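You operate a simulated robot arm through the tools that you are given. There is no shell and no other tool.

Carry out the task below with a simulated robot arm. There is one attempt and no reset: what you move stays moved.

Task
Band the cake box whose label matches the mounted ribbon.
Fine: set it on the winder plate, wind once round and put it back; crank back to start; grip the box gently.

The check looks at the end state, three seconds after you hand in, the way a careful person would. Anything else that was tipped, shoved, dropped, spilled or broken makes it a failure.

Robot
A 7-joint arm with a two-finger parallel gripper, fixed in place. Base frame: the origin is at the foot of the arm, x ahead of it, y to its left, z up; the work surface is at about z = 80. Lengths are in cm, angles in degrees, forces in N, time in s.
Its first joint turns from -166.0 to 166.0 degrees. Payload 3.43 kg.
The tool frame sits at the grasp point between the pads (the TCP): z along the fingers, y along the line on which they close. The tips reach 3 cm beyond it. The gripper opens to 9.4 cm. The fingers are 2.8 cm wide and 1 cm thick; the gripper's body (5 by 9.6 cm) begins 5.5 cm behind the TCP.
Orientation is that of the tool frame in the base frame, as a unit quaternion [w, x, y, z]. With the fingers straight down and closing along the base's y, the tool's x points along the base's -x, its y along +y and its z along -z.

Tools
- The arm moves only by the tool servo_tool. Its argument "commands" is a list of rows, each a list of 3 entries, a list of its own where there are three numbers: the shift along the tool's x, y, z in cm, then the turn, a rotation vector about the tool's x, y, z in degrees, then the finger opening in cm, from 0 to 9.4. In form: [[[dx, dy, dz], [ax, ay, az], jaw], ...]. A call has 1 to 20 rows; each row shifts and turns the commanded pose from where the row before left it, along the tool's axes as they then stand. Each row takes 0.2 s and may step no farther than 5 cm and 8.6 degrees from the row before; otherwise, or with a gripper value out of range, the whole call is refused. A pose out of reach is approached as far as the arm can. The call stops where the force on the tool passes 40 N (or 10 N more than at its start, if that is more) or the arm is blocked; 0.2 s more then pass. The fingers move at their own pace (about 4.5 cm/s each) and stop on an object; they squeeze with about 41 N. The grip force told is the motor's: it shows also when the fingers shut on nothing. Time passes only in rows, and 0.2 s behind the last, so rows that do not move let the fingers close. The reply holds the time, the measured pose of the TCP, the force on the tool along the base axes, the opening and the grip force, in the units named above and with some noise, with the torque about the TCP (base axes, N m) and any sound that the robot's microphone picked up.
- Cameras (640 x 400 px; columns grow to the right, rows downward): "scene" is fixed at [22.26, 64.99, 138.76]; the picture's right is [-0.60, -0.80, 0.00], its down [-0.41, 0.31, -0.86] and it looks along [0.68, -0.52, -0.52] (base axes); focal length 373 px, centre (320, 200). "wrist" rides on the gripper at [7.6, 1.4, -10.3] in the tool frame; the picture's right is [-0.18, 0.98, 0.00], its down [-0.75, -0.14, -0.64] and it looks along [-0.63, -0.12, 0.77] (tool axes); focal length 243 px, centre (320, 200). There is no depth. A picture from a camera that has moved, and an enlarged one, comes with that camera's place and axes in the base frame and with its lens.
- snapshot(camera): a new picture of that camera. The clock stands still meanwhile.
- lift_body(by): slides the trunk up (or, below 0, down) by that many cm; the arm rides with it, the base frame stays. It gives what a move gives, with no picture.
- close_up(camera, box): a new picture of the part [left, top, right, bottom] of that camera's present view, enlarged. The clock stands still meanwhile.
- sign_off(): hands the job in; it is judged then, once.

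Nothing tells you positions but the pictures and the camera data. Unless the task says otherwise, let go and move clear before handing in.

The tools are called after ">>>" by a JSON object that holds its "api" and its "payload". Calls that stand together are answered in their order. servo_tool: Moves the arm, as the interface text tells. Its arguments: {"type":"object","properties":{"commands":{"type":"array","items":{"type":"array"}}},"required":["commands"]} The other tools are called the same way: lift_body (by) slides the trunk up or down; snapshot (camera) takes a picture; close_up (camera, box) takes an enlarged picture of a part of a camera's view; sign_off () hands the job in.

At the start:

```text
t: 0.0
position: [65.02, 8.94, 102.9]
tool_rot: [0.0, 0.0, 1.0, 0.0]
ft_force: [-0.1, 0.1, -0.2]
wrist_torque: [-0.02, 0.01, 0.03]
width: 9.41
finger_force: 0.0
trunk travel left (down, up): [-35.0, 26.0]
```

scene: 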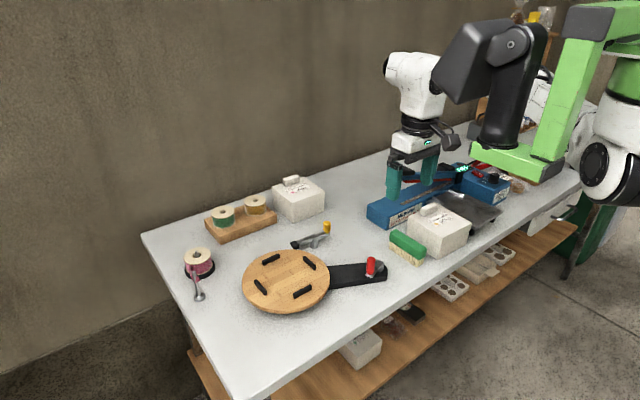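
wrist: 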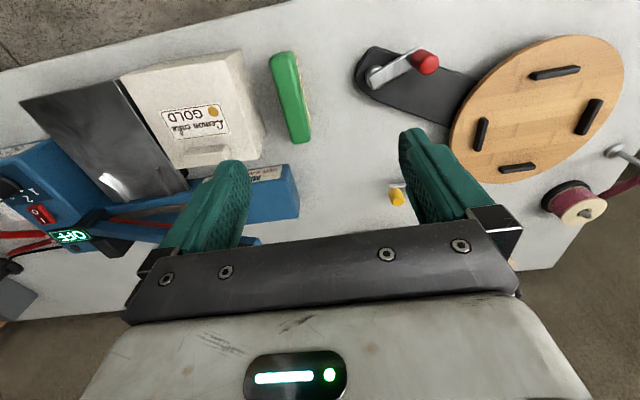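

I see a table with a wooden winder plate with a crank (red knob), a mounted maroon ribbon spool near the plate, spare spools on a wood rack, and two white cake boxes, one labelled "GOLD". I'll look closer at everything before moving.

>>> {"api": "close_up", "payload": {"camera": "scene", "box": [140, 160, 340, 320]}}

>>> {"api": "close_up", "payload": {"camera": "scene", "box": [340, 140, 540, 290]}}

>>> {"api": "close_up", "payload": {"camera": "wrist", "box": [340, 20, 640, 240]}}

>>> {"api": "close_up", "payload": {"camera": "wrist", "box": [0, 40, 320, 260]}}

```text
2.50 times, centred on (240, 240) of scene
camera zoom: at [22.26, 64.99, 138.76], right [-0.6, -0.8, 0.0], down [-0.41, 0.31, -0.86], along [0.68, -0.52, -0.52], focal length 932 px, centre (520, 100)
```

zoom: 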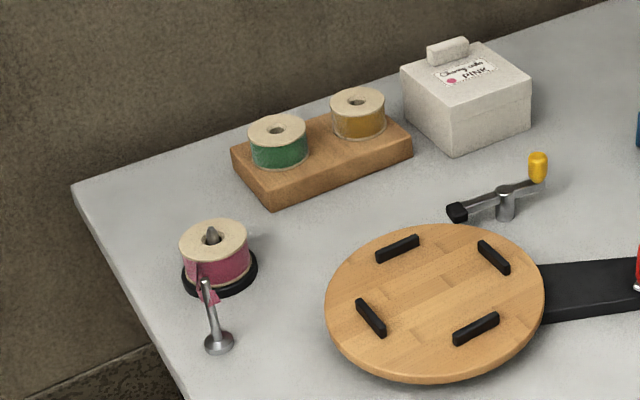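

```text
2.67 times, centred on (440, 215) of scene
camera zoom: at [22.26, 64.99, 138.76], right [-0.6, -0.8, 0.0], down [-0.41, 0.31, -0.86], along [0.68, -0.52, -0.52], focal length 994 px, centre (0, 160)
```

zoom: 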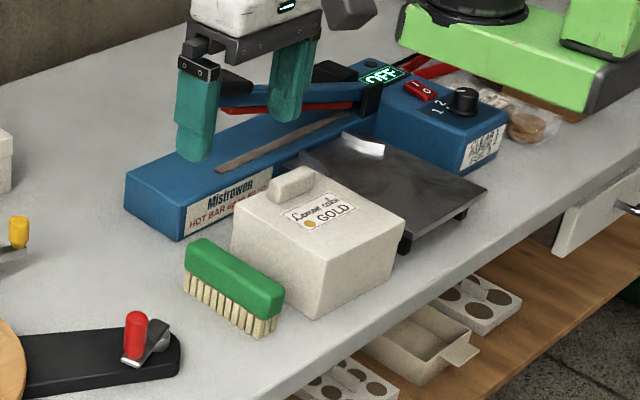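

```text
1.82 times, centred on (490, 130) of wrist
camera zoom: at [57.26, 10.39, 113.08], right [0.18, 0.98, 0.0], down [0.75, -0.14, 0.64], along [0.63, -0.12, -0.77], focal length 441 px, centre (11, 327)
```

zoom: 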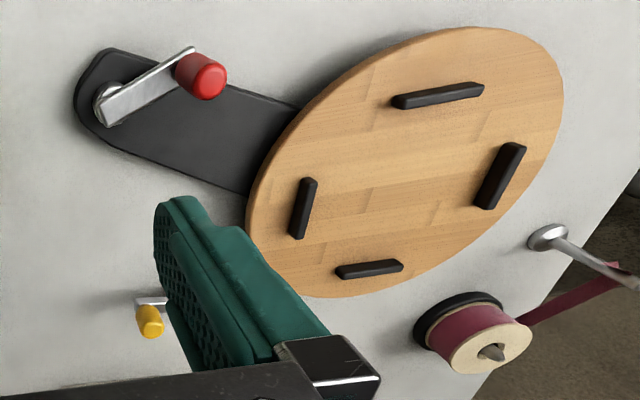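

```text
1.82 times, centred on (160, 150) of wrist
camera zoom: at [57.26, 10.39, 113.08], right [0.18, 0.98, 0.0], down [0.75, -0.14, 0.64], along [0.63, -0.12, -0.77], focal length 441 px, centre (611, 291)
```

zoom: 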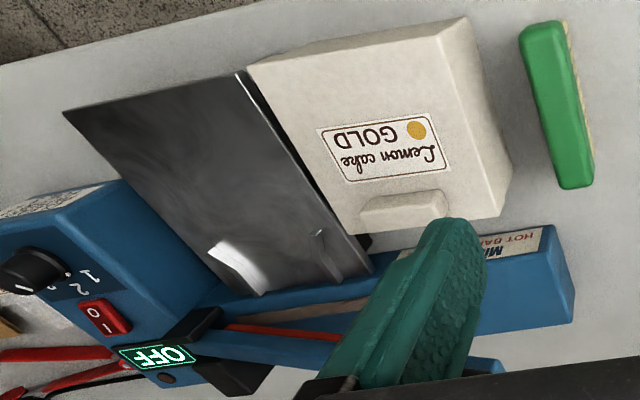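

The mounted ribbon is pink, so the target is the "Cherry cake PINK" box at the back (about x 99, y 15). The gold box is a decoy. I'll raise the arm and move it back for a closer look at the pink box.

>>> {"api": "servo_tool", "payload": {"commands": [[[0, 0, -3], [0, 0, 0], 9.4], [[0, 0, -3], [0, 0, 0], 9.4], [[-3, 0, -1], [0, 0, 0], 9.4], [[-3, 0, 0], [0, 0, 0], 9.4], [[-3, 0, 0], [0, 0, 0], 9.4], [[-3, 0, 0], [0, 0, 0], 9.4], [[-3, 0, 0], [0, 0, 0], 9.4], [[-3, 0, 0], [0, 0, 0], 9.4], [[0, 0, 0], [0, 0, 0], 9.4]]}}

>>> {"api": "snapshot", "payload": {"camera": "wrist"}}

>>> {"api": "snapshot", "payload": {"camera": "scene"}}

```text
t: 2.0
position: [82.92, 9.03, 109.89]
tool_rot: [0.0, 0.0, 1.0, 0.0]
ft_force: [-0.1, -0.6, 0.3]
wrist_torque: [0.01, 0.01, 0.01]
width: 9.42
finger_force: 0.1
trunk travel left (down, up): [-35.0, 26.0]
```

```text
taken
camera wrist: at [75.36, 10.36, 120.13], right [0.18, 0.98, 0.0], down [0.75, -0.14, 0.64], along [0.63, -0.12, -0.77], focal length 243 px, centre (320, 200)
```

wrist: 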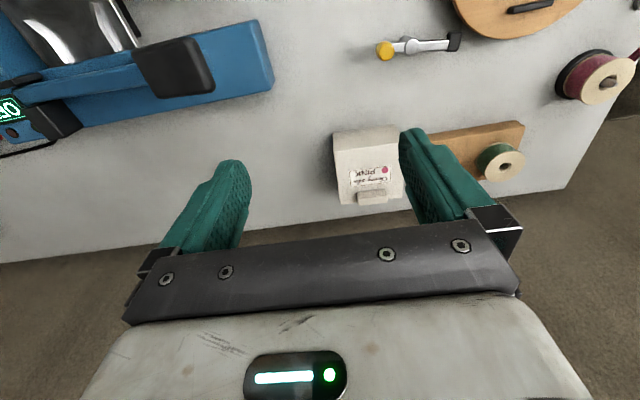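

```text
taken
```

scene: 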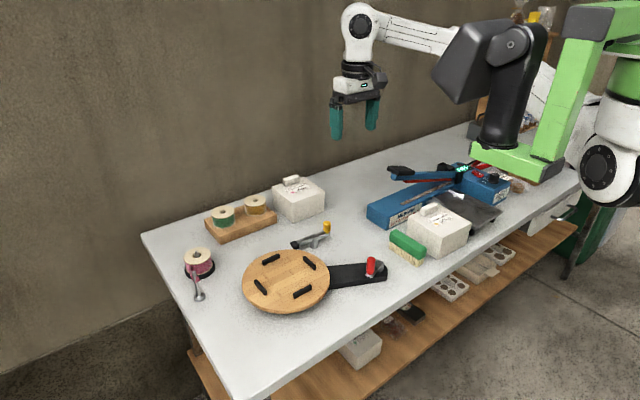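

The pink box is visible between the fingers with its handle on the far side. I'll zoom in to measure it.

>>> {"api": "close_up", "payload": {"camera": "wrist", "box": [300, 100, 460, 220]}}

>>> {"api": "close_up", "payload": {"camera": "scene", "box": [260, 160, 350, 230]}}

>>> {"api": "close_up", "payload": {"camera": "wrist", "box": [360, 0, 640, 190]}}

```text
3.33 times, centred on (380, 160) of wrist
camera zoom: at [75.36, 10.36, 120.13], right [0.18, 0.98, 0.0], down [0.75, -0.14, 0.64], along [0.63, -0.12, -0.77], focal length 809 px, centre (120, 333)
```

zoom: 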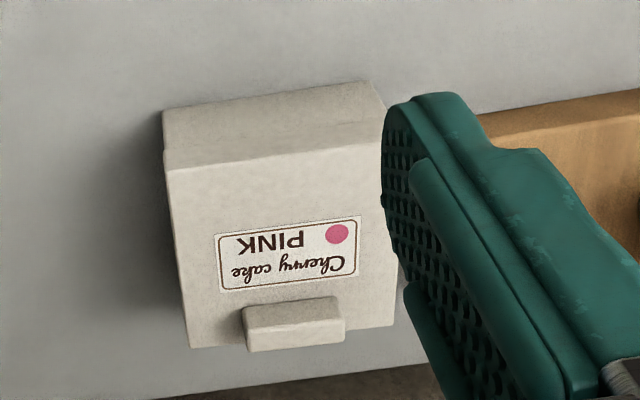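

```text
5.71 times, centred on (305, 195) of scene
camera zoom: at [22.26, 64.99, 138.76], right [-0.6, -0.8, 0.0], down [-0.41, 0.31, -0.86], along [0.68, -0.52, -0.52], focal length 2129 px, centre (406, 229)
```

zoom: 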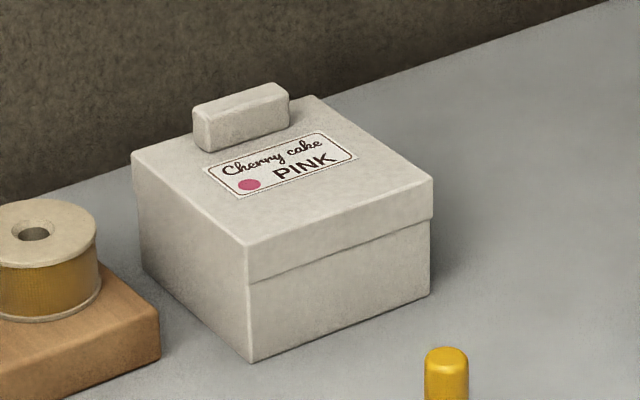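

```text
2.11 times, centred on (500, 95) of wrist
camera zoom: at [75.36, 10.36, 120.13], right [0.18, 0.98, 0.0], down [0.75, -0.14, 0.64], along [0.63, -0.12, -0.77], focal length 511 px, centre (-59, 421)
```

zoom: 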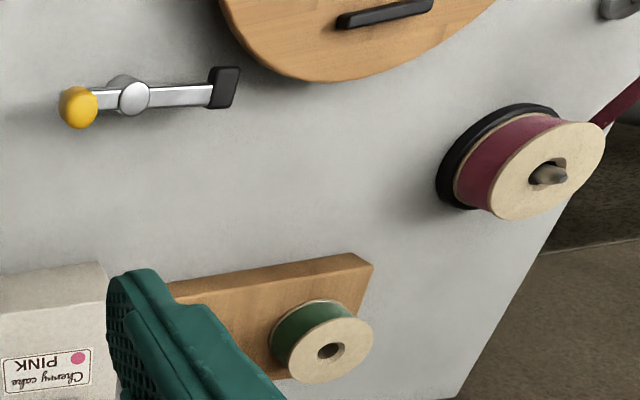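

The pink box is about 10.4 cm square and 6.5 cm tall, which is too wide for the 9.4 cm jaws. It has a small tab handle near its far edge at about (103.4, 14.3). Near the plate rim is a yellow lever that may be a brake. I'll move over to inspect the winder, lever and crank.

>>> {"api": "servo_tool", "payload": {"commands": [[[3.25, 3, 0], [0, 0, 0], 9.4], [[3.25, 3, 0], [0, 0, 0], 9.4], [[3.25, 3, 0], [0, 0, 0], 9.4], [[3.25, 3, 0], [0, 0, 0], 9.4], [[3.25, 3, 0], [0, 0, 0], 9.4], [[3.25, 3, 0], [0, 0, 0], 9.4], [[3.25, 3, 0], [0, 0, 0], 9.4], [[3.25, 3, 0], [0, 0, 0], 9.4], [[0, 0, 0], [0, 0, 0], 9.4]]}}

>>> {"api": "snapshot", "payload": {"camera": "wrist"}}

>>> {"api": "close_up", "payload": {"camera": "wrist", "box": [180, 60, 440, 230]}}

```text
t: 4.0
position: [57.08, 33.02, 109.9]
tool_rot: [0.0, 0.0, 1.0, 0.0]
ft_force: [0.5, 0.4, -0.1]
wrist_torque: [-0.01, 0.0, 0.02]
width: 9.4
finger_force: 0.0
trunk travel left (down, up): [-35.0, 26.0]
```

```text
taken
camera wrist: at [49.51, 34.42, 120.11], right [0.18, 0.98, 0.0], down [0.75, -0.14, 0.64], along [0.63, -0.12, -0.77], focal length 243 px, centre (320, 200)
```

wrist: 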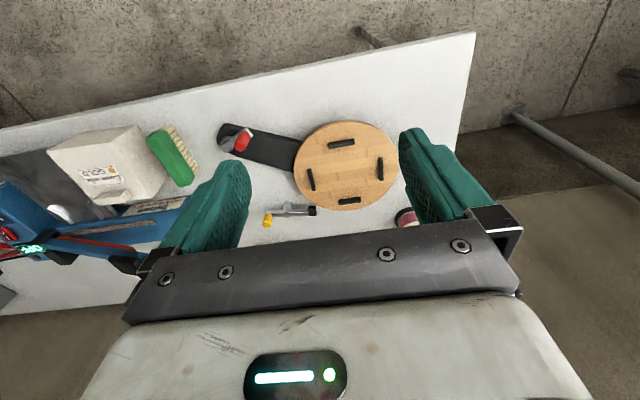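

```text
2.35 times, centred on (310, 145) of wrist
camera zoom: at [49.51, 34.42, 120.11], right [0.18, 0.98, 0.0], down [0.75, -0.14, 0.64], along [0.63, -0.12, -0.77], focal length 571 px, centre (344, 329)
```

zoom: 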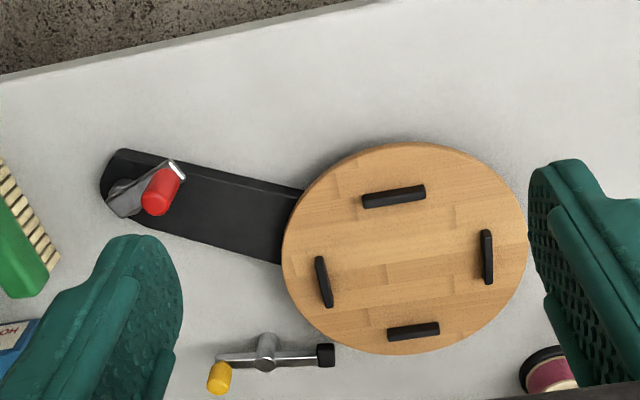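

The lever's black pad sits very near the plate rim. I'll zoom in on the pad gap and the crank.

>>> {"api": "close_up", "payload": {"camera": "wrist", "box": [255, 185, 335, 235]}}

>>> {"api": "close_up", "payload": {"camera": "scene", "box": [270, 210, 350, 260]}}

>>> {"api": "close_up", "payload": {"camera": "scene", "box": [320, 240, 400, 300]}}

>>> {"api": "close_up", "payload": {"camera": "scene", "box": [160, 230, 260, 310]}}

```text
8.00 times, centred on (295, 210) of wrist
camera zoom: at [49.51, 34.42, 120.11], right [0.18, 0.98, 0.0], down [0.75, -0.14, 0.64], along [0.63, -0.12, -0.77], focal length 1941 px, centre (520, 120)
```

zoom: 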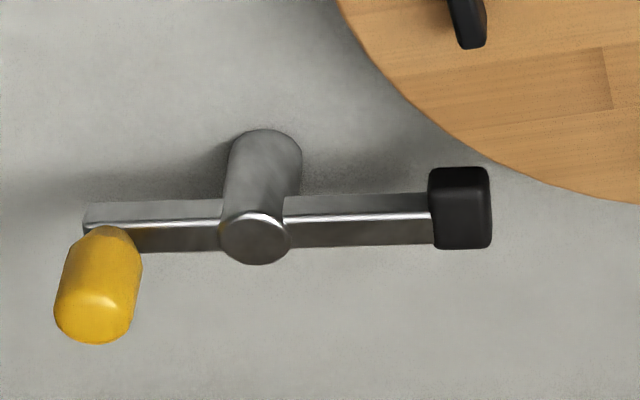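

```text
8.00 times, centred on (310, 235) of scene
camera zoom: at [22.26, 64.99, 138.76], right [-0.6, -0.8, 0.0], down [-0.41, 0.31, -0.86], along [0.68, -0.52, -0.52], focal length 2981 px, centre (400, -80)
```

zoom: 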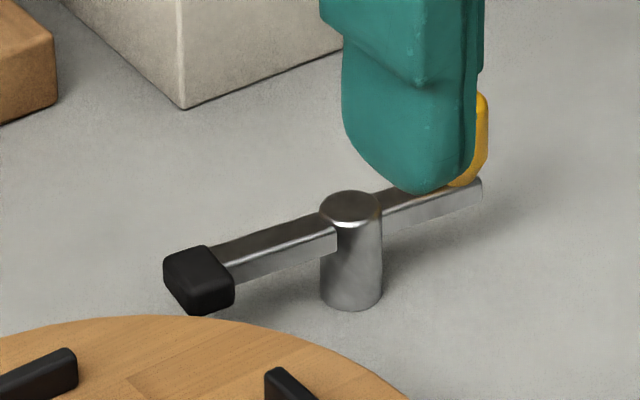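

```text
6.67 times, centred on (360, 270) of scene
camera zoom: at [22.26, 64.99, 138.76], right [-0.6, -0.8, 0.0], down [-0.41, 0.31, -0.86], along [0.68, -0.52, -0.52], focal length 2484 px, centre (53, -267)
```

zoom: 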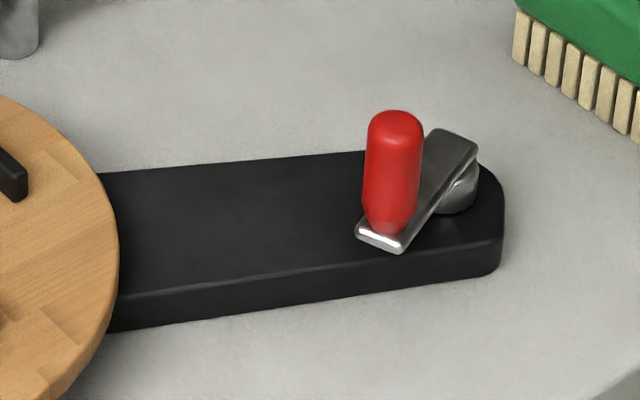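

```text
5.00 times, centred on (210, 270) of scene
camera zoom: at [22.26, 64.99, 138.76], right [-0.6, -0.8, 0.0], down [-0.41, 0.31, -0.86], along [0.68, -0.52, -0.52], focal length 1863 px, centre (870, -150)
```

zoom: 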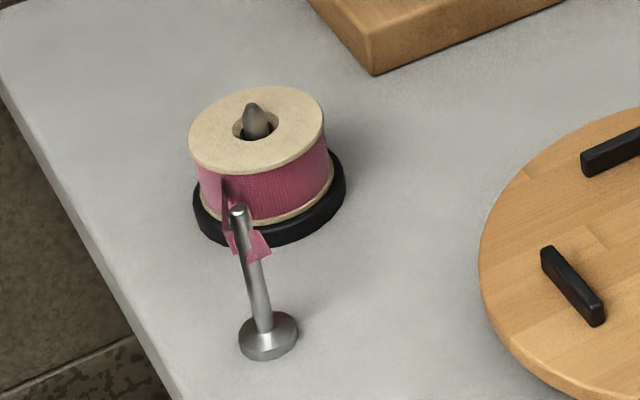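

The lever's pad seems to sit about 0.5 cm clear of the rim, and the crank knob is at about (64, 19.8) with its hub at about (65, 15). Next I'll test, at a safe height, how far out the arm reaches with the tool pointing down.

>>> {"api": "servo_tool", "payload": {"commands": [[[-4.1, -2.34, 0.6], [0, 0, 0], 9.4], [[-4.1, -2.34, 0.6], [0, 0, 0], 9.4], [[-4.1, -2.34, 0.6], [0, 0, 0], 9.4], [[-4.1, -2.34, 0.6], [0, 0, 0], 9.4], [[-4.1, -2.34, 0.6], [0, 0, 0], 9.4], [[-4.1, -2.34, 0.6], [0, 0, 0], 9.4], [[-4.1, -2.34, 0.6], [0, 0, 0], 9.4], [[-4.1, -2.34, 0.6], [0, 0, 0], 9.4], [[-2.5, 0, 0], [0, 0, 0], 9.4], [[-2.5, 0, 0], [0, 0, 0], 9.4], [[-2.5, 0, 0], [0, 0, 0], 9.4], [[-2.5, 0, 0], [0, 0, 0], 9.4], [[-2.5, 0, 0], [0, 0, 0], 9.4], [[-1.0, 0, 0], [0, 0, 0], 9.4], [[0, 0, 0], [0, 0, 0], 9.4]]}}

>>> {"api": "snapshot", "payload": {"camera": "scene"}}

>>> {"api": "snapshot", "payload": {"camera": "wrist"}}

```text
t: 7.2
position: [101.23, 14.18, 104.94]
tool_rot: [0.0, -0.001, 1.0, 0.0]
ft_force: [-0.3, 0.6, -0.9]
wrist_torque: [-0.03, -0.02, -0.01]
width: 9.38
finger_force: 0.1
out of reach, approached as far as the arm can: row 13, 14
trunk travel left (down, up): [-35.0, 26.0]
```

```text
taken
```

scene: 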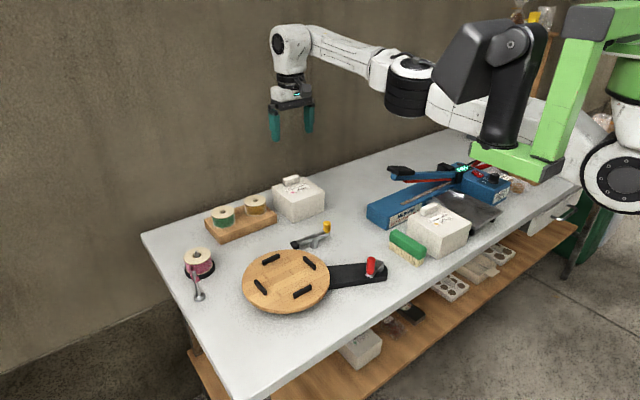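

```text
taken
camera wrist: at [93.55, 15.54, 115.11], right [0.18, 0.98, 0.0], down [0.75, -0.14, 0.64], along [0.63, -0.12, -0.77], focal length 243 px, centre (320, 200)
```

wrist: 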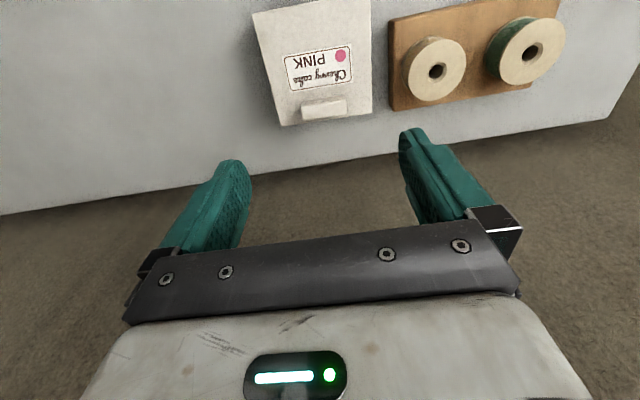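

With the tool vertical the arm stops at x≈101 at this height, and the handle is at about x 103.4. I'll need a lower trunk and a slight outward tilt. First I'll measure the box and handle from this closer view.

>>> {"api": "close_up", "payload": {"camera": "wrist", "box": [230, 0, 400, 140]}}

>>> {"api": "close_up", "payload": {"camera": "wrist", "box": [280, 80, 370, 135]}}

```text
2.86 times, centred on (315, 70) of wrist
camera zoom: at [93.55, 15.54, 115.11], right [0.18, 0.98, 0.0], down [0.75, -0.14, 0.64], along [0.63, -0.12, -0.77], focal length 693 px, centre (334, 571)
```

zoom: 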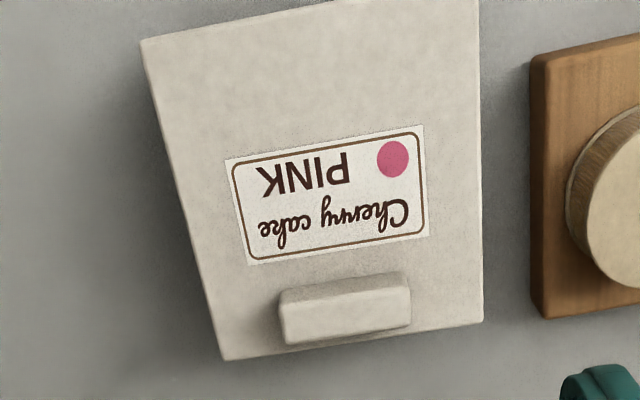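

```text
7.11 times, centred on (325, 108) of wrist
camera zoom: at [93.55, 15.54, 115.11], right [0.18, 0.98, 0.0], down [0.75, -0.14, 0.64], along [0.63, -0.12, -0.77], focal length 1725 px, centre (284, 858)
```

zoom: 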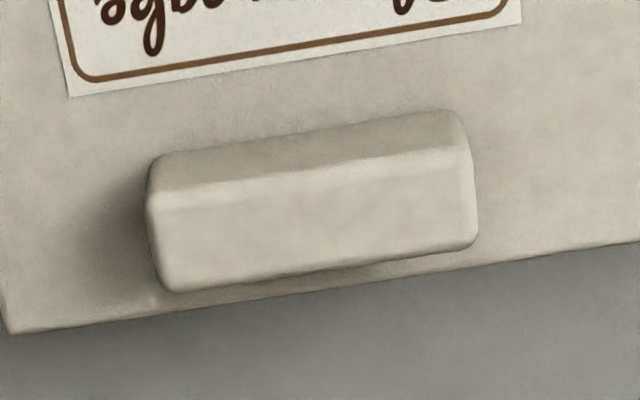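

The handle is centred near (103.25, 14.2), about 5 cm long in y, 1.4 cm thick and with its top at z 88. The box centre is about (99.4, 14.4), yawed about -2°. I'll try a small trunk lowering and see which structures move with it.

>>> {"api": "lift_body", "payload": {"by": -4}}

>>> {"api": "snapshot", "payload": {"camera": "scene"}}

```text
t: 8.0
position: [101.1, 14.15, 100.99]
tool_rot: [0.0, -0.001, 1.0, 0.001]
ft_force: [-0.4, 0.0, 0.1]
wrist_torque: [0.0, 0.02, 0.0]
width: 9.39
finger_force: 0.0
trunk travel left (down, up): [-31.0, 30.0]
```

```text
taken
```

scene: 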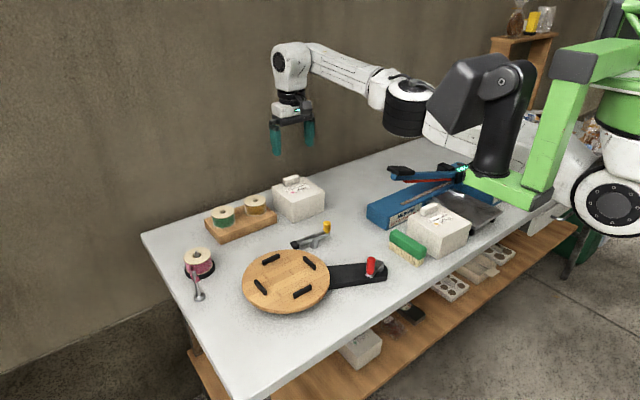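

The folded second arm rides on the trunk, but it hangs clear of the table (about x 37, z 116), so further lowering is safe. I'll retract and raise the tool, lower the trunk 12 cm, then pitch the tool slightly outward.

>>> {"api": "servo_tool", "payload": {"commands": [[[3, 0, -3.6], [0, 0, 0], 9.4], [[3, 0, -3.6], [0, 0, 0], 9.4], [[3, 0, -3.6], [0, 0, 0], 9.4], [[0, 0, 0], [0, 0, 0], 9.4]]}}

>>> {"api": "lift_body", "payload": {"by": -12}}

>>> {"api": "snapshot", "payload": {"camera": "scene"}}

```text
t: 9.0
position: [91.8, 14.05, 111.64]
tool_rot: [0.0, 0.0, 1.0, 0.002]
ft_force: [0.2, -0.5, 0.0]
wrist_torque: [0.02, -0.01, 0.02]
width: 9.41
finger_force: 0.0
trunk travel left (down, up): [-31.0, 30.0]
```

```text
t: 10.5
position: [92.05, 13.96, 99.62]
tool_rot: [0.0, -0.002, 1.0, 0.002]
ft_force: [-0.1, -0.1, 0.3]
wrist_torque: [0.0, -0.02, -0.03]
width: 9.38
finger_force: 0.2
trunk travel left (down, up): [-19.0, 42.0]
```

```text
taken
```

scene: 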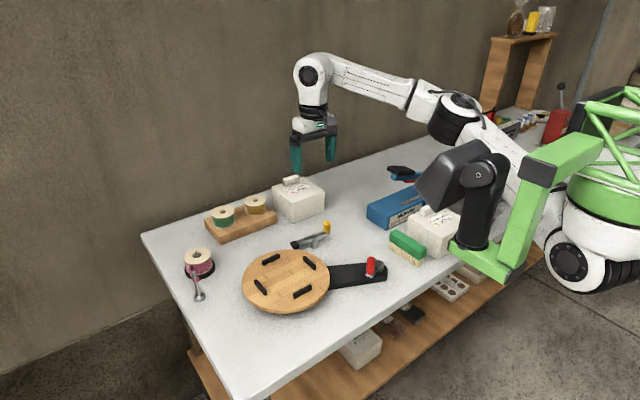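

The trunk is lowered and everything is clear. Now I'll yaw to match the box, pitch 8° outward, and hover the open fingers above the handle.

>>> {"api": "servo_tool", "payload": {"commands": [[[0, 0, 0], [0, 0, 2.1], 9.4], [[0, 0, 0], [0, -4, 0], 9.4], [[0, 0, 0], [0, -4, 0], 9.4], [[-1.947, 0.133, 1.3], [0, 0, 0], 9.4], [[-1.947, 0.133, 1.3], [0, 0, 0], 9.4], [[-1.947, 0.133, 1.3], [0, 0, 0], 9.4], [[-1.947, 0.133, 1.3], [0, 0, 0], 9.4], [[-1.947, 0.133, 1.3], [0, 0, 0], 9.4], [[0, 0, 0], [0, 0, 0], 9.4]]}}

>>> {"api": "snapshot", "payload": {"camera": "wrist"}}

>>> {"api": "close_up", "payload": {"camera": "scene", "box": [250, 90, 370, 230]}}

```text
t: 12.5
position: [102.65, 14.43, 94.66]
tool_rot: [0.069, 0.017, 0.997, -0.002]
ft_force: [-0.5, -0.2, -0.4]
wrist_torque: [0.0, 0.03, -0.02]
width: 9.39
finger_force: 0.0
trunk travel left (down, up): [-19.0, 42.0]
```

```text
taken
camera wrist: at [93.71, 16.1, 103.65], right [0.22, 0.98, 0.03], down [0.65, -0.16, 0.74], along [0.73, -0.14, -0.67], focal length 243 px, centre (320, 200)
```

wrist: 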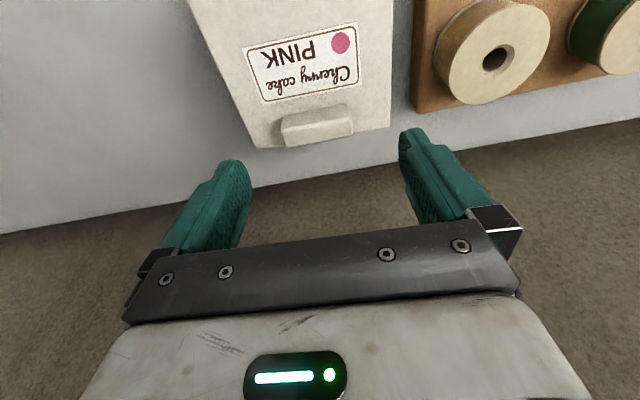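

```text
2.86 times, centred on (310, 160) of scene
camera zoom: at [22.26, 64.99, 138.76], right [-0.6, -0.8, 0.0], down [-0.41, 0.31, -0.86], along [0.68, -0.52, -0.52], focal length 1065 px, centre (349, 314)
```

zoom: 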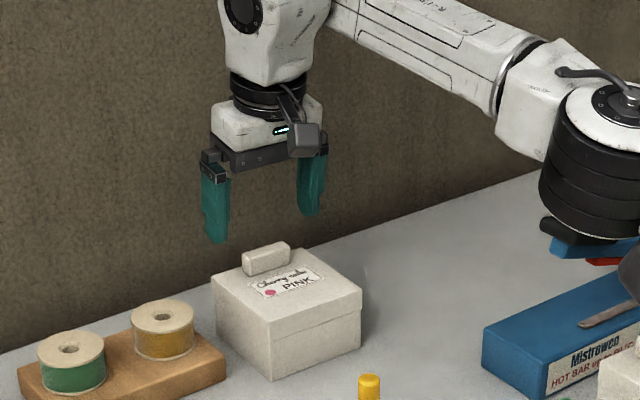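

The pose was reached without hitting the limit. I'll zoom in to check the fingers' alignment with the handle before going down.

>>> {"api": "close_up", "payload": {"camera": "wrist", "box": [240, 80, 400, 160]}}

>>> {"api": "close_up", "payload": {"camera": "scene", "box": [265, 140, 335, 200]}}

```text
4.00 times, centred on (320, 120) of wrist
camera zoom: at [93.71, 16.1, 103.65], right [0.22, 0.98, 0.03], down [0.65, -0.16, 0.74], along [0.73, -0.14, -0.67], focal length 970 px, centre (320, 520)
```

zoom: 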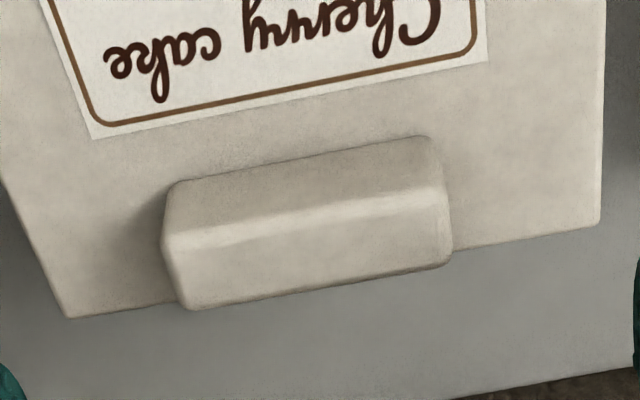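

```text
6.67 times, centred on (300, 170) of scene
camera zoom: at [22.26, 64.99, 138.76], right [-0.6, -0.8, 0.0], down [-0.41, 0.31, -0.86], along [0.68, -0.52, -0.52], focal length 2484 px, centre (453, 400)
```

zoom: 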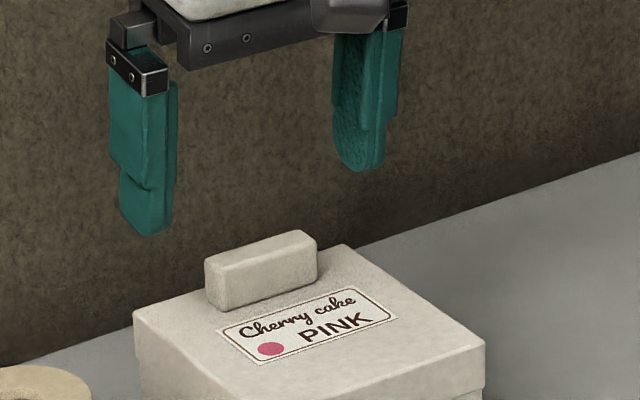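

Using both views, the lid top is at about z 87.0, the handle top at about 88.7, and the handle centre at about (103.0, 14.27). I'll descend so the tips straddle the handle just above the lid.

>>> {"api": "servo_tool", "payload": {"commands": [[[0.157, -0.038, 1.028], [0, 0, 0], 9.4], [[0.157, -0.038, 1.028], [0, 0, 0], 9.4], [[0.157, -0.038, 1.028], [0, 0, 0], 9.4], [[0.157, -0.038, 1.028], [0, 0, 0], 9.4], [[0, 0, 0], [0, 0, 0], 9.4]]}}

>>> {"api": "close_up", "payload": {"camera": "wrist", "box": [180, 60, 460, 240]}}

>>> {"api": "close_up", "payload": {"camera": "scene", "box": [265, 140, 335, 200]}}

```text
t: 13.7
position: [102.57, 14.05, 90.41]
tool_rot: [0.069, 0.018, 0.997, 0.0]
ft_force: [-1.0, -0.2, -0.2]
wrist_torque: [0.01, 0.01, 0.0]
width: 9.39
finger_force: 0.0
trunk travel left (down, up): [-19.0, 42.0]
```

```text
2.22 times, centred on (320, 150) of wrist
camera zoom: at [93.61, 15.82, 99.5], right [0.22, 0.98, 0.03], down [0.65, -0.17, 0.74], along [0.73, -0.14, -0.67], focal length 539 px, centre (320, 311)
```

zoom: 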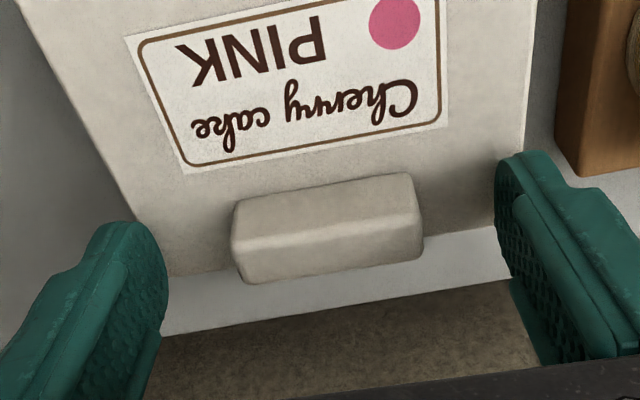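

```text
6.67 times, centred on (300, 170) of scene
camera zoom: at [22.26, 64.99, 138.76], right [-0.6, -0.8, 0.0], down [-0.41, 0.31, -0.86], along [0.68, -0.52, -0.52], focal length 2484 px, centre (453, 400)
```

zoom: 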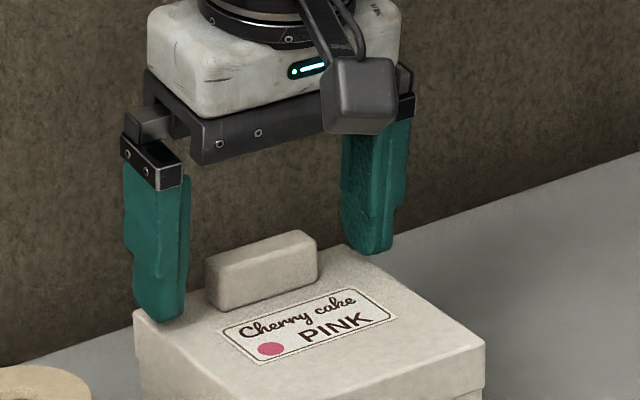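

The fingers straddle the handle evenly. I'll close to just over the handle length, then tighten in small steps while watching the grip force.

>>> {"api": "servo_tool", "payload": {"commands": [[[0, 0, 0], [0, 0, 0], 7.5], [[0, 0, 0], [0, 0, 0], 6.2], [[0, 0, 0], [0, 0, 0], 5.4], [[0, 0, 0], [0, 0, 0], 5.2], [[0, 0, 0], [0, 0, 0], 5.2]]}}

>>> {"api": "close_up", "payload": {"camera": "wrist", "box": [220, 80, 420, 220]}}

```text
t: 14.9
position: [102.58, 14.13, 90.52]
tool_rot: [0.071, 0.018, 0.997, -0.001]
ft_force: [0.0, 0.8, 0.0]
wrist_torque: [0.04, -0.07, 0.02]
width: 5.25
finger_force: 0.7
trunk travel left (down, up): [-19.0, 42.0]
```

```text
2.86 times, centred on (320, 150) of wrist
camera zoom: at [93.61, 15.83, 99.52], right [0.22, 0.98, 0.03], down [0.65, -0.17, 0.74], along [0.73, -0.14, -0.67], focal length 693 px, centre (320, 343)
```

zoom: 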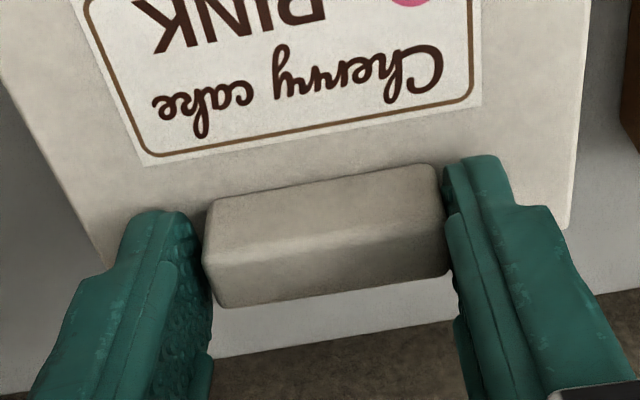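

The jaw is at 5.25 cm and about to touch both ends. I'll tighten slightly.

>>> {"api": "servo_tool", "payload": {"commands": [[[0, 0, 0], [0, 0, 0], 5.05], [[0, 0, 0], [0, 0, 0], 5.05], [[0, 0, 0], [0, 0, 0], 5.05]]}}

```text
t: 15.7
position: [102.52, 14.13, 90.51]
tool_rot: [0.069, 0.018, 0.997, 0.0]
ft_force: [0.0, 0.3, 0.0]
wrist_torque: [0.03, 0.02, -0.02]
width: 5.11
finger_force: 0.9
trunk travel left (down, up): [-19.0, 42.0]
```

>>> {"api": "servo_tool", "payload": {"commands": [[[0, 0, 0], [0, 0, 0], 4.9], [[0, 0, 0], [0, 0, 0], 4.9], [[0, 0, 0], [0, 0, 0], 4.9]]}}

```text
t: 16.5
position: [102.56, 14.0, 90.48]
tool_rot: [0.07, 0.016, 0.997, 0.0]
ft_force: [0.1, 0.9, 1.0]
wrist_torque: [0.02, -0.02, -0.07]
width: 4.98
finger_force: 8.1
trunk travel left (down, up): [-19.0, 42.0]
```

The handle is held at 4.98 cm with 8 N, so force scales with the commanded closure. I'll set a gentle grip of about 16 N and try a tiny lift.

>>> {"api": "servo_tool", "payload": {"commands": [[[0, 0, 0], [0, 0, 0], 4.82], [[0, 0, 0], [0, 0, 0], 4.82], [[0, 0, 0], [0, 0, 0], 4.82]]}}

>>> {"api": "servo_tool", "payload": {"commands": [[[-0.041, 0, -0.297], [0, 0, 0], 4.82], [[-0.041, 0, -0.297], [0, 0, 0], 4.82], [[0, 0, 0], [0, 0, 0], 4.82]]}}

>>> {"api": "close_up", "payload": {"camera": "scene", "box": [255, 140, 345, 230]}}

```text
t: 17.3
position: [102.52, 14.16, 90.41]
tool_rot: [0.07, 0.018, 0.997, 0.0]
ft_force: [0.7, 1.2, 1.1]
wrist_torque: [0.06, -0.03, -0.05]
width: 4.96
finger_force: 22.0
trunk travel left (down, up): [-19.0, 42.0]
```

```text
t: 18.1
position: [102.53, 14.07, 91.04]
tool_rot: [0.07, 0.019, 0.997, -0.001]
ft_force: [-0.5, -1.3, -3.6]
wrist_torque: [0.01, -0.12, -0.02]
width: 5.0
finger_force: 21.7
trunk travel left (down, up): [-19.0, 42.0]
```

```text
4.44 times, centred on (300, 185) of scene
camera zoom: at [22.26, 64.99, 138.76], right [-0.6, -0.8, 0.0], down [-0.41, 0.31, -0.86], along [0.68, -0.52, -0.52], focal length 1656 px, centre (409, 267)
```

zoom: 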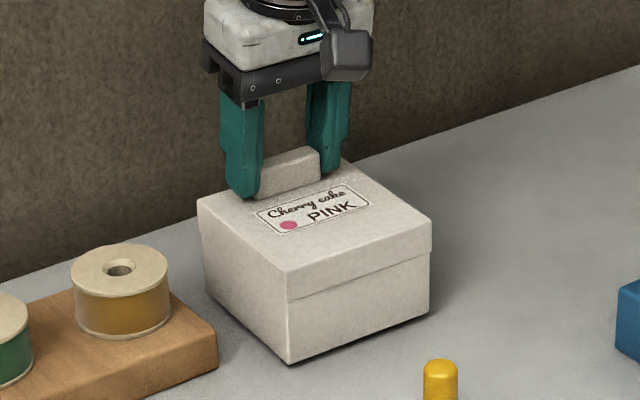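

The load shows about 3.6 N and the handle is holding. I'll lift another centimetre and check for slip or droop.

>>> {"api": "servo_tool", "payload": {"commands": [[[-0.041, 0, -0.297], [0, 0, 0], 4.82], [[-0.041, 0, -0.297], [0, 0, 0], 4.82], [[-0.041, 0, -0.297], [0, 0, 0], 4.82], [[0, 0, 0], [0, 0, 0], 4.82]]}}

>>> {"api": "close_up", "payload": {"camera": "scene", "box": [255, 140, 345, 230]}}

>>> {"api": "close_up", "payload": {"camera": "wrist", "box": [220, 80, 420, 220]}}

```text
t: 19.1
position: [102.47, 14.12, 91.92]
tool_rot: [0.069, 0.016, 0.997, 0.0]
ft_force: [-0.4, -0.6, -3.3]
wrist_torque: [-0.01, -0.11, 0.02]
width: 4.97
finger_force: 22.1
trunk travel left (down, up): [-19.0, 42.0]
```

```text
4.44 times, centred on (300, 185) of scene
camera zoom: at [22.26, 64.99, 138.76], right [-0.6, -0.8, 0.0], down [-0.41, 0.31, -0.86], along [0.68, -0.52, -0.52], focal length 1656 px, centre (409, 267)
```

zoom: 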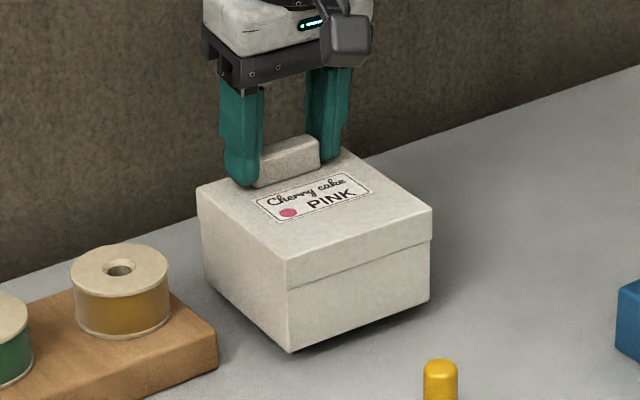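

```text
2.86 times, centred on (320, 150) of wrist
camera zoom: at [93.54, 15.86, 100.95], right [0.22, 0.98, 0.03], down [0.65, -0.16, 0.74], along [0.73, -0.14, -0.67], focal length 693 px, centre (320, 343)
```

zoom: 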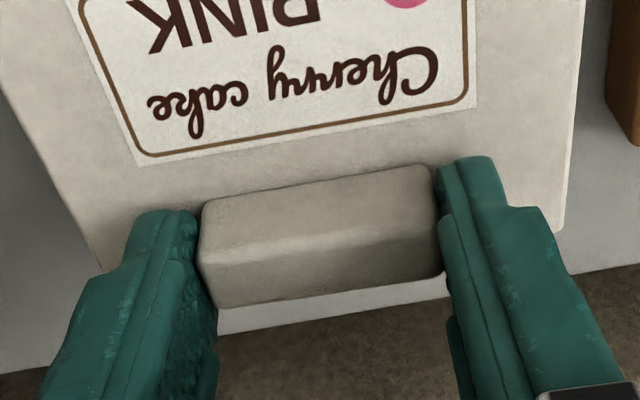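

The box lifts whole (about 3.4 N) with no droop at a 22 N grip. I'll raise it clear, square its yaw and retract slowly.

>>> {"api": "servo_tool", "payload": {"commands": [[[-0.129, 0, -0.92], [0, 0, 0], 4.82], [[-0.129, 0, -0.92], [0, 0, 0], 4.82], [[-0.129, 0, -0.92], [0, 0, 0], 4.82], [[-0.129, 0, -0.92], [0, 0, 0], 4.82], [[-0.129, 0, -0.92], [0, 0, 0], 4.82], [[-0.129, 0, -0.92], [0, 0, 0], 4.82], [[-0.129, 0, -0.92], [0, 0, 0], 4.82], [[0, 0, 0], [-0.14, 0, -1.0], 4.82], [[0, 0, 0], [-0.14, 0, -1.0], 4.82], [[0, 0, 0], [0, 0, 0], 4.82]]}}

>>> {"api": "snapshot", "payload": {"camera": "scene"}}

```text
t: 21.3
position: [102.14, 13.93, 98.13]
tool_rot: [0.071, 0.0, 0.997, 0.001]
ft_force: [-0.1, -0.2, -3.6]
wrist_torque: [0.02, -0.11, 0.02]
width: 4.98
finger_force: 22.0
out of reach, approached as far as the arm can: row 6
trunk travel left (down, up): [-19.0, 42.0]
```

```text
taken
```

scene: 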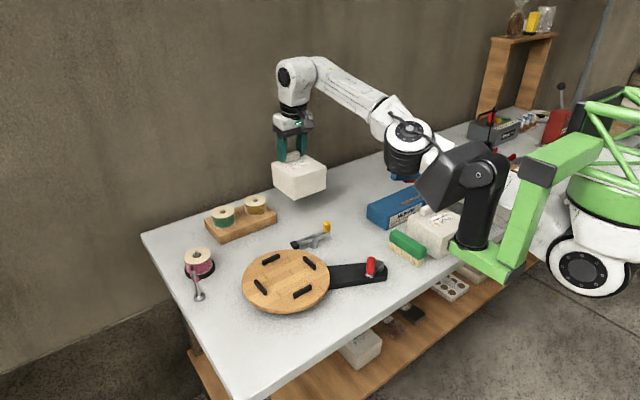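

The box is up and level. I'll retract toward the robot, then carry it over to the plate, checking along the way.

>>> {"api": "servo_tool", "payload": {"commands": [[[1.5, 0, -0.3], [0, 0, 0], 4.82], [[1.6, 0, -0.4], [0, 0, 0], 4.82], [[1.6, 0, -0.4], [0, 0, 0], 4.82], [[1.6, 0, -0.4], [0, 0, 0], 4.82], [[1.6, 0, -0.4], [0, 0, 0], 4.82], [[1.6, 0, -0.4], [0, 0, 0], 4.82], [[0, 0, 0], [0, 0, 0], 4.82]]}}

>>> {"api": "snapshot", "payload": {"camera": "scene"}}

```text
t: 22.9
position: [92.6, 14.09, 99.15]
tool_rot: [0.07, 0.0, 0.998, 0.0]
ft_force: [-0.5, -0.2, -3.2]
wrist_torque: [0.02, -0.1, 0.0]
width: 4.98
finger_force: 21.9
trunk travel left (down, up): [-19.0, 42.0]
```

```text
taken
```

scene: 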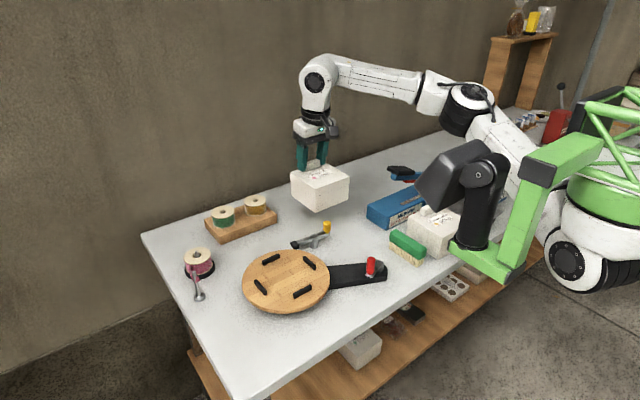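

The carry is stable. I'll move toward the plate in stages, watching the clearance to the folded second arm.

>>> {"api": "servo_tool", "payload": {"commands": [[[1.424, 2.0, -0.26], [0, 0, 0], 4.82], [[1.424, 2.0, -0.26], [0, 0, 0], 4.82], [[1.424, 2.0, -0.26], [0, 0, 0], 4.82], [[1.424, 2.0, -0.26], [0, 0, 0], 4.82], [[1.424, 2.0, -0.26], [0, 0, 0], 4.82], [[0, 0, 0], [0, 0, 0], 4.82]]}}

>>> {"api": "snapshot", "payload": {"camera": "scene"}}

```text
t: 24.3
position: [85.33, 24.08, 99.38]
tool_rot: [0.07, 0.001, 0.998, 0.001]
ft_force: [0.3, 0.6, -3.6]
wrist_torque: [0.01, -0.1, 0.02]
width: 4.98
finger_force: 22.5
trunk travel left (down, up): [-19.0, 42.0]
```

```text
taken
```

scene: 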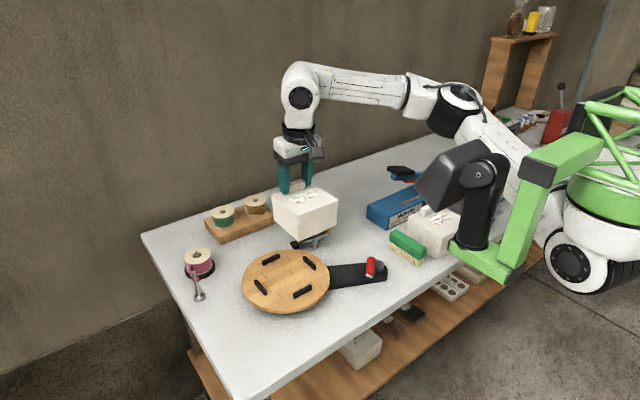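

>>> {"api": "servo_tool", "payload": {"commands": [[[1.427, 2.054, -0.32], [0, 0, 0], 4.82], [[1.427, 2.054, -0.32], [0, 0, 0], 4.82], [[1.427, 2.054, -0.32], [0, 0, 0], 4.82], [[1.427, 2.054, -0.32], [0, 0, 0], 4.82], [[1.427, 2.054, -0.32], [0, 0, 0], 4.82], [[0, 0, 0], [0, 0, 0], 4.82]]}}

>>> {"api": "snapshot", "payload": {"camera": "scene"}}

>>> {"api": "snapshot", "payload": {"camera": "wrist"}}

```text
t: 25.7
position: [78.11, 34.29, 99.93]
tool_rot: [0.07, 0.0, 0.998, 0.0]
ft_force: [0.3, 1.1, -3.4]
wrist_torque: [0.02, -0.1, 0.05]
width: 4.95
finger_force: 22.3
trunk travel left (down, up): [-19.0, 42.0]
```

```text
taken
```

scene: 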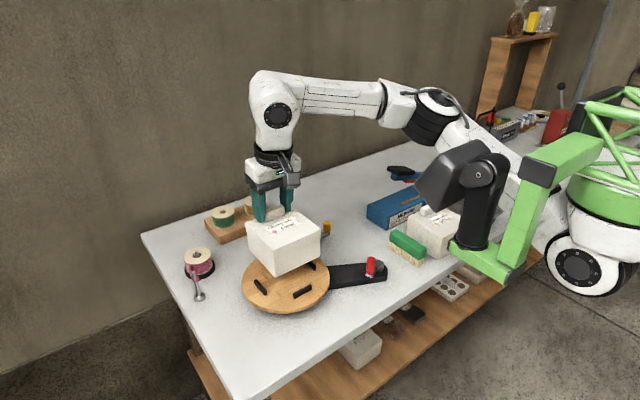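

```text
taken
camera wrist: at [69.05, 35.8, 109.0], right [0.18, 0.98, 0.03], down [0.66, -0.14, 0.74], along [0.73, -0.12, -0.67], focal length 243 px, centre (320, 200)
```

wrist: 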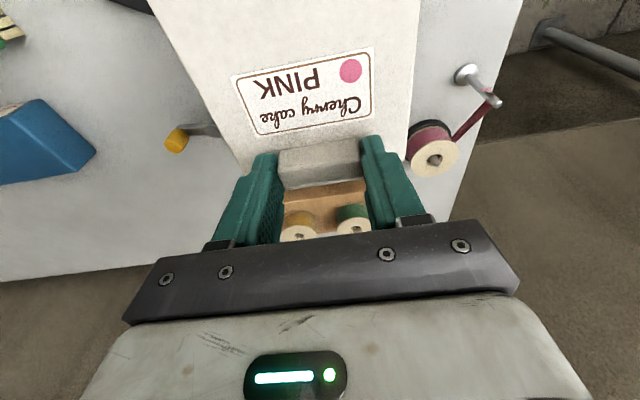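

The box is above the plate. I'll lower it to just above the stops and check alignment.

>>> {"api": "servo_tool", "payload": {"commands": [[[0.125, 0, 0.891], [0, 0, 0], 4.82], [[0.125, 0, 0.891], [0, 0, 0], 4.82], [[0.125, 0, 0.891], [0, 0, 0], 4.82], [[0.125, 0, 0.891], [0, 0, 0], 4.82], [[0.125, 0, 0.891], [0, 0, 0], 4.82], [[0, 0, 0], [0, 0, 0], 4.82]]}}

>>> {"api": "close_up", "payload": {"camera": "scene", "box": [225, 190, 355, 320]}}

```text
t: 27.1
position: [78.12, 34.47, 95.47]
tool_rot: [0.07, 0.0, 0.998, -0.001]
ft_force: [0.1, -0.4, -2.8]
wrist_torque: [-0.01, -0.1, -0.04]
width: 4.97
finger_force: 22.2
trunk travel left (down, up): [-19.0, 42.0]
```

```text
3.08 times, centred on (290, 255) of scene
camera zoom: at [22.26, 64.99, 138.76], right [-0.6, -0.8, 0.0], down [-0.41, 0.31, -0.86], along [0.68, -0.52, -0.52], focal length 1147 px, centre (412, 31)
```

zoom: 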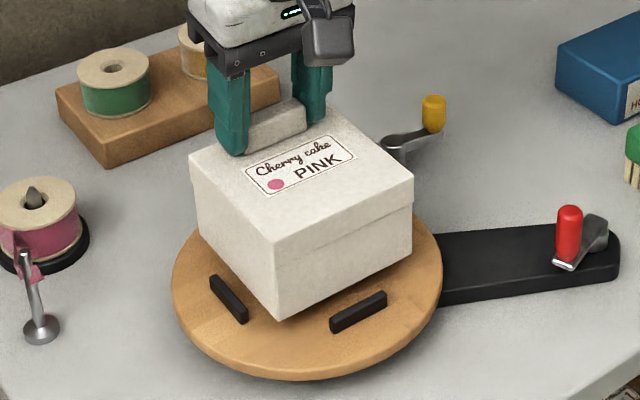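

Box centre (74.7, 34.6) matches the plate nest (74.75, 34.5) within about 1 mm. I'll lower gently until contact.

>>> {"api": "servo_tool", "payload": {"commands": [[[0.042, -0.03, 0.297], [0, 0, 0], 4.82], [[0.042, -0.03, 0.297], [0, 0, 0], 4.82], [[0.042, -0.03, 0.297], [0, 0, 0], 4.82], [[0.042, 0, 0.297], [0, 0, 0], 4.82], [[0, 0, 0], [0, 0, 0], 4.82]]}}

>>> {"api": "close_up", "payload": {"camera": "scene", "box": [225, 190, 355, 320]}}

```text
t: 28.3
position: [77.99, 34.26, 94.18]
tool_rot: [0.069, 0.0, 0.998, 0.0]
ft_force: [1.0, -0.5, -3.5]
wrist_torque: [-0.02, -0.1, 0.01]
width: 4.99
finger_force: 22.0
trunk travel left (down, up): [-19.0, 42.0]
```

```text
3.08 times, centred on (290, 255) of scene
camera zoom: at [22.26, 64.99, 138.76], right [-0.6, -0.8, 0.0], down [-0.41, 0.31, -0.86], along [0.68, -0.52, -0.52], focal length 1147 px, centre (412, 31)
```

zoom: 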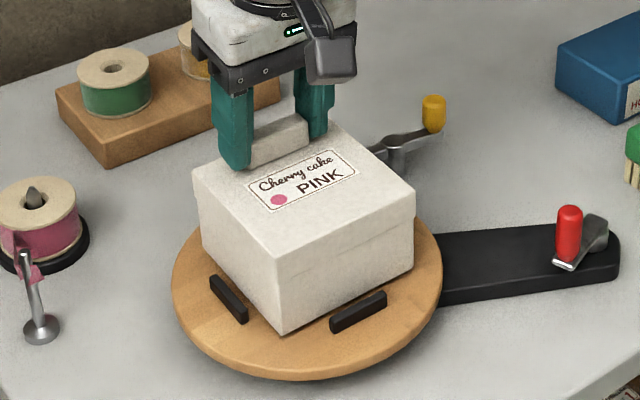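

Still hanging freely. I'll keep lowering in small steps.

>>> {"api": "servo_tool", "payload": {"commands": [[[0.028, 0, 0.198], [0, 0, 0], 4.82], [[0.028, 0, 0.198], [0, 0, 0], 4.82], [[0, 0, 0], [0, 0, 0], 4.82]]}}

```text
t: 29.1
position: [78.1, 34.42, 93.79]
tool_rot: [0.07, 0.001, 0.998, 0.0]
ft_force: [-0.4, -0.7, -3.3]
wrist_torque: [0.0, -0.09, 0.01]
width: 4.95
finger_force: 21.9
trunk travel left (down, up): [-19.0, 42.0]
```

>>> {"api": "servo_tool", "payload": {"commands": [[[0.028, 0, 0.198], [0, 0, 0], 4.82], [[0.028, 0, 0.198], [0, 0, 0], 4.82], [[0, 0, 0], [0, 0, 0], 4.82]]}}

>>> {"api": "close_up", "payload": {"camera": "scene", "box": [235, 220, 345, 310]}}

```text
t: 29.9
position: [78.08, 34.29, 93.72]
tool_rot: [0.071, 0.001, 0.997, 0.001]
ft_force: [-0.9, -6.2, 21.5]
wrist_torque: [-0.26, -0.02, 0.18]
width: 4.99
finger_force: 22.1
trunk travel left (down, up): [-19.0, 42.0]
```

```text
4.44 times, centred on (290, 265) of scene
camera zoom: at [22.26, 64.99, 138.76], right [-0.6, -0.8, 0.0], down [-0.41, 0.31, -0.86], along [0.68, -0.52, -0.52], focal length 1656 px, centre (453, -89)
```

zoom: 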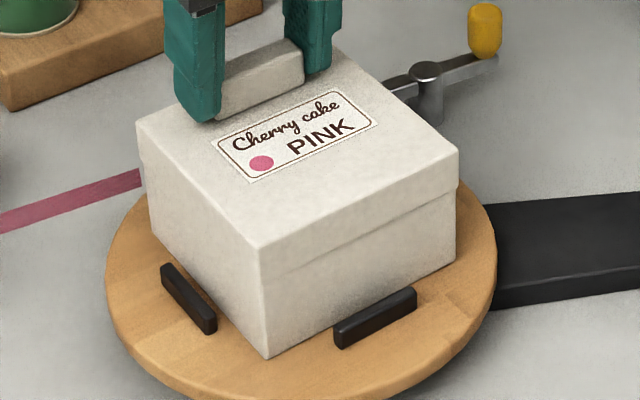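

The box has made contact with the plate, and the pink ribbon end has attached to it. I'll ease off the downward pressure and check before releasing.

>>> {"api": "servo_tool", "payload": {"commands": [[[-0.021, 0, -0.149], [0, 0, 0], 4.82], [[0, 0, 0], [0, 0, 0], 4.82]]}}

>>> {"api": "snapshot", "payload": {"camera": "scene"}}

>>> {"api": "snapshot", "payload": {"camera": "wrist"}}

```text
t: 30.5
position: [78.1, 34.32, 93.75]
tool_rot: [0.071, 0.0, 0.997, 0.001]
ft_force: [0.4, -1.2, 17.6]
wrist_torque: [-0.02, -0.47, 0.02]
width: 4.97
finger_force: 22.2
trunk travel left (down, up): [-19.0, 42.0]
```

```text
taken
```

scene: 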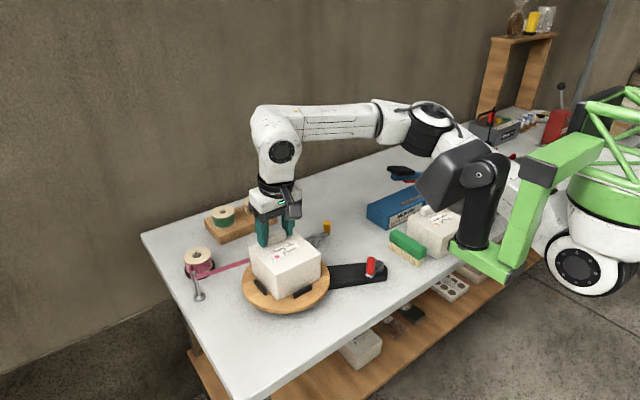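

```text
taken
camera wrist: at [69.06, 35.7, 102.69], right [0.18, 0.98, 0.03], down [0.66, -0.14, 0.74], along [0.73, -0.12, -0.67], focal length 243 px, centre (320, 200)
```

wrist: 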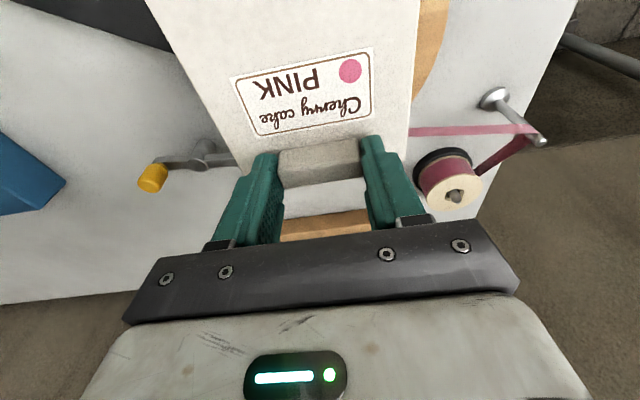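

>>> {"api": "servo_tool", "payload": {"commands": [[[-0.021, 0, -0.149], [0, 0, 0], 4.82], [[0, 0, 0], [0, 0, 0], 4.82]]}}

```text
t: 31.1
position: [78.0, 34.28, 93.57]
tool_rot: [0.07, 0.001, 0.998, 0.0]
ft_force: [1.2, 1.7, 5.1]
wrist_torque: [0.36, -0.36, -0.05]
width: 4.97
finger_force: 22.5
trunk travel left (down, up): [-19.0, 42.0]
```

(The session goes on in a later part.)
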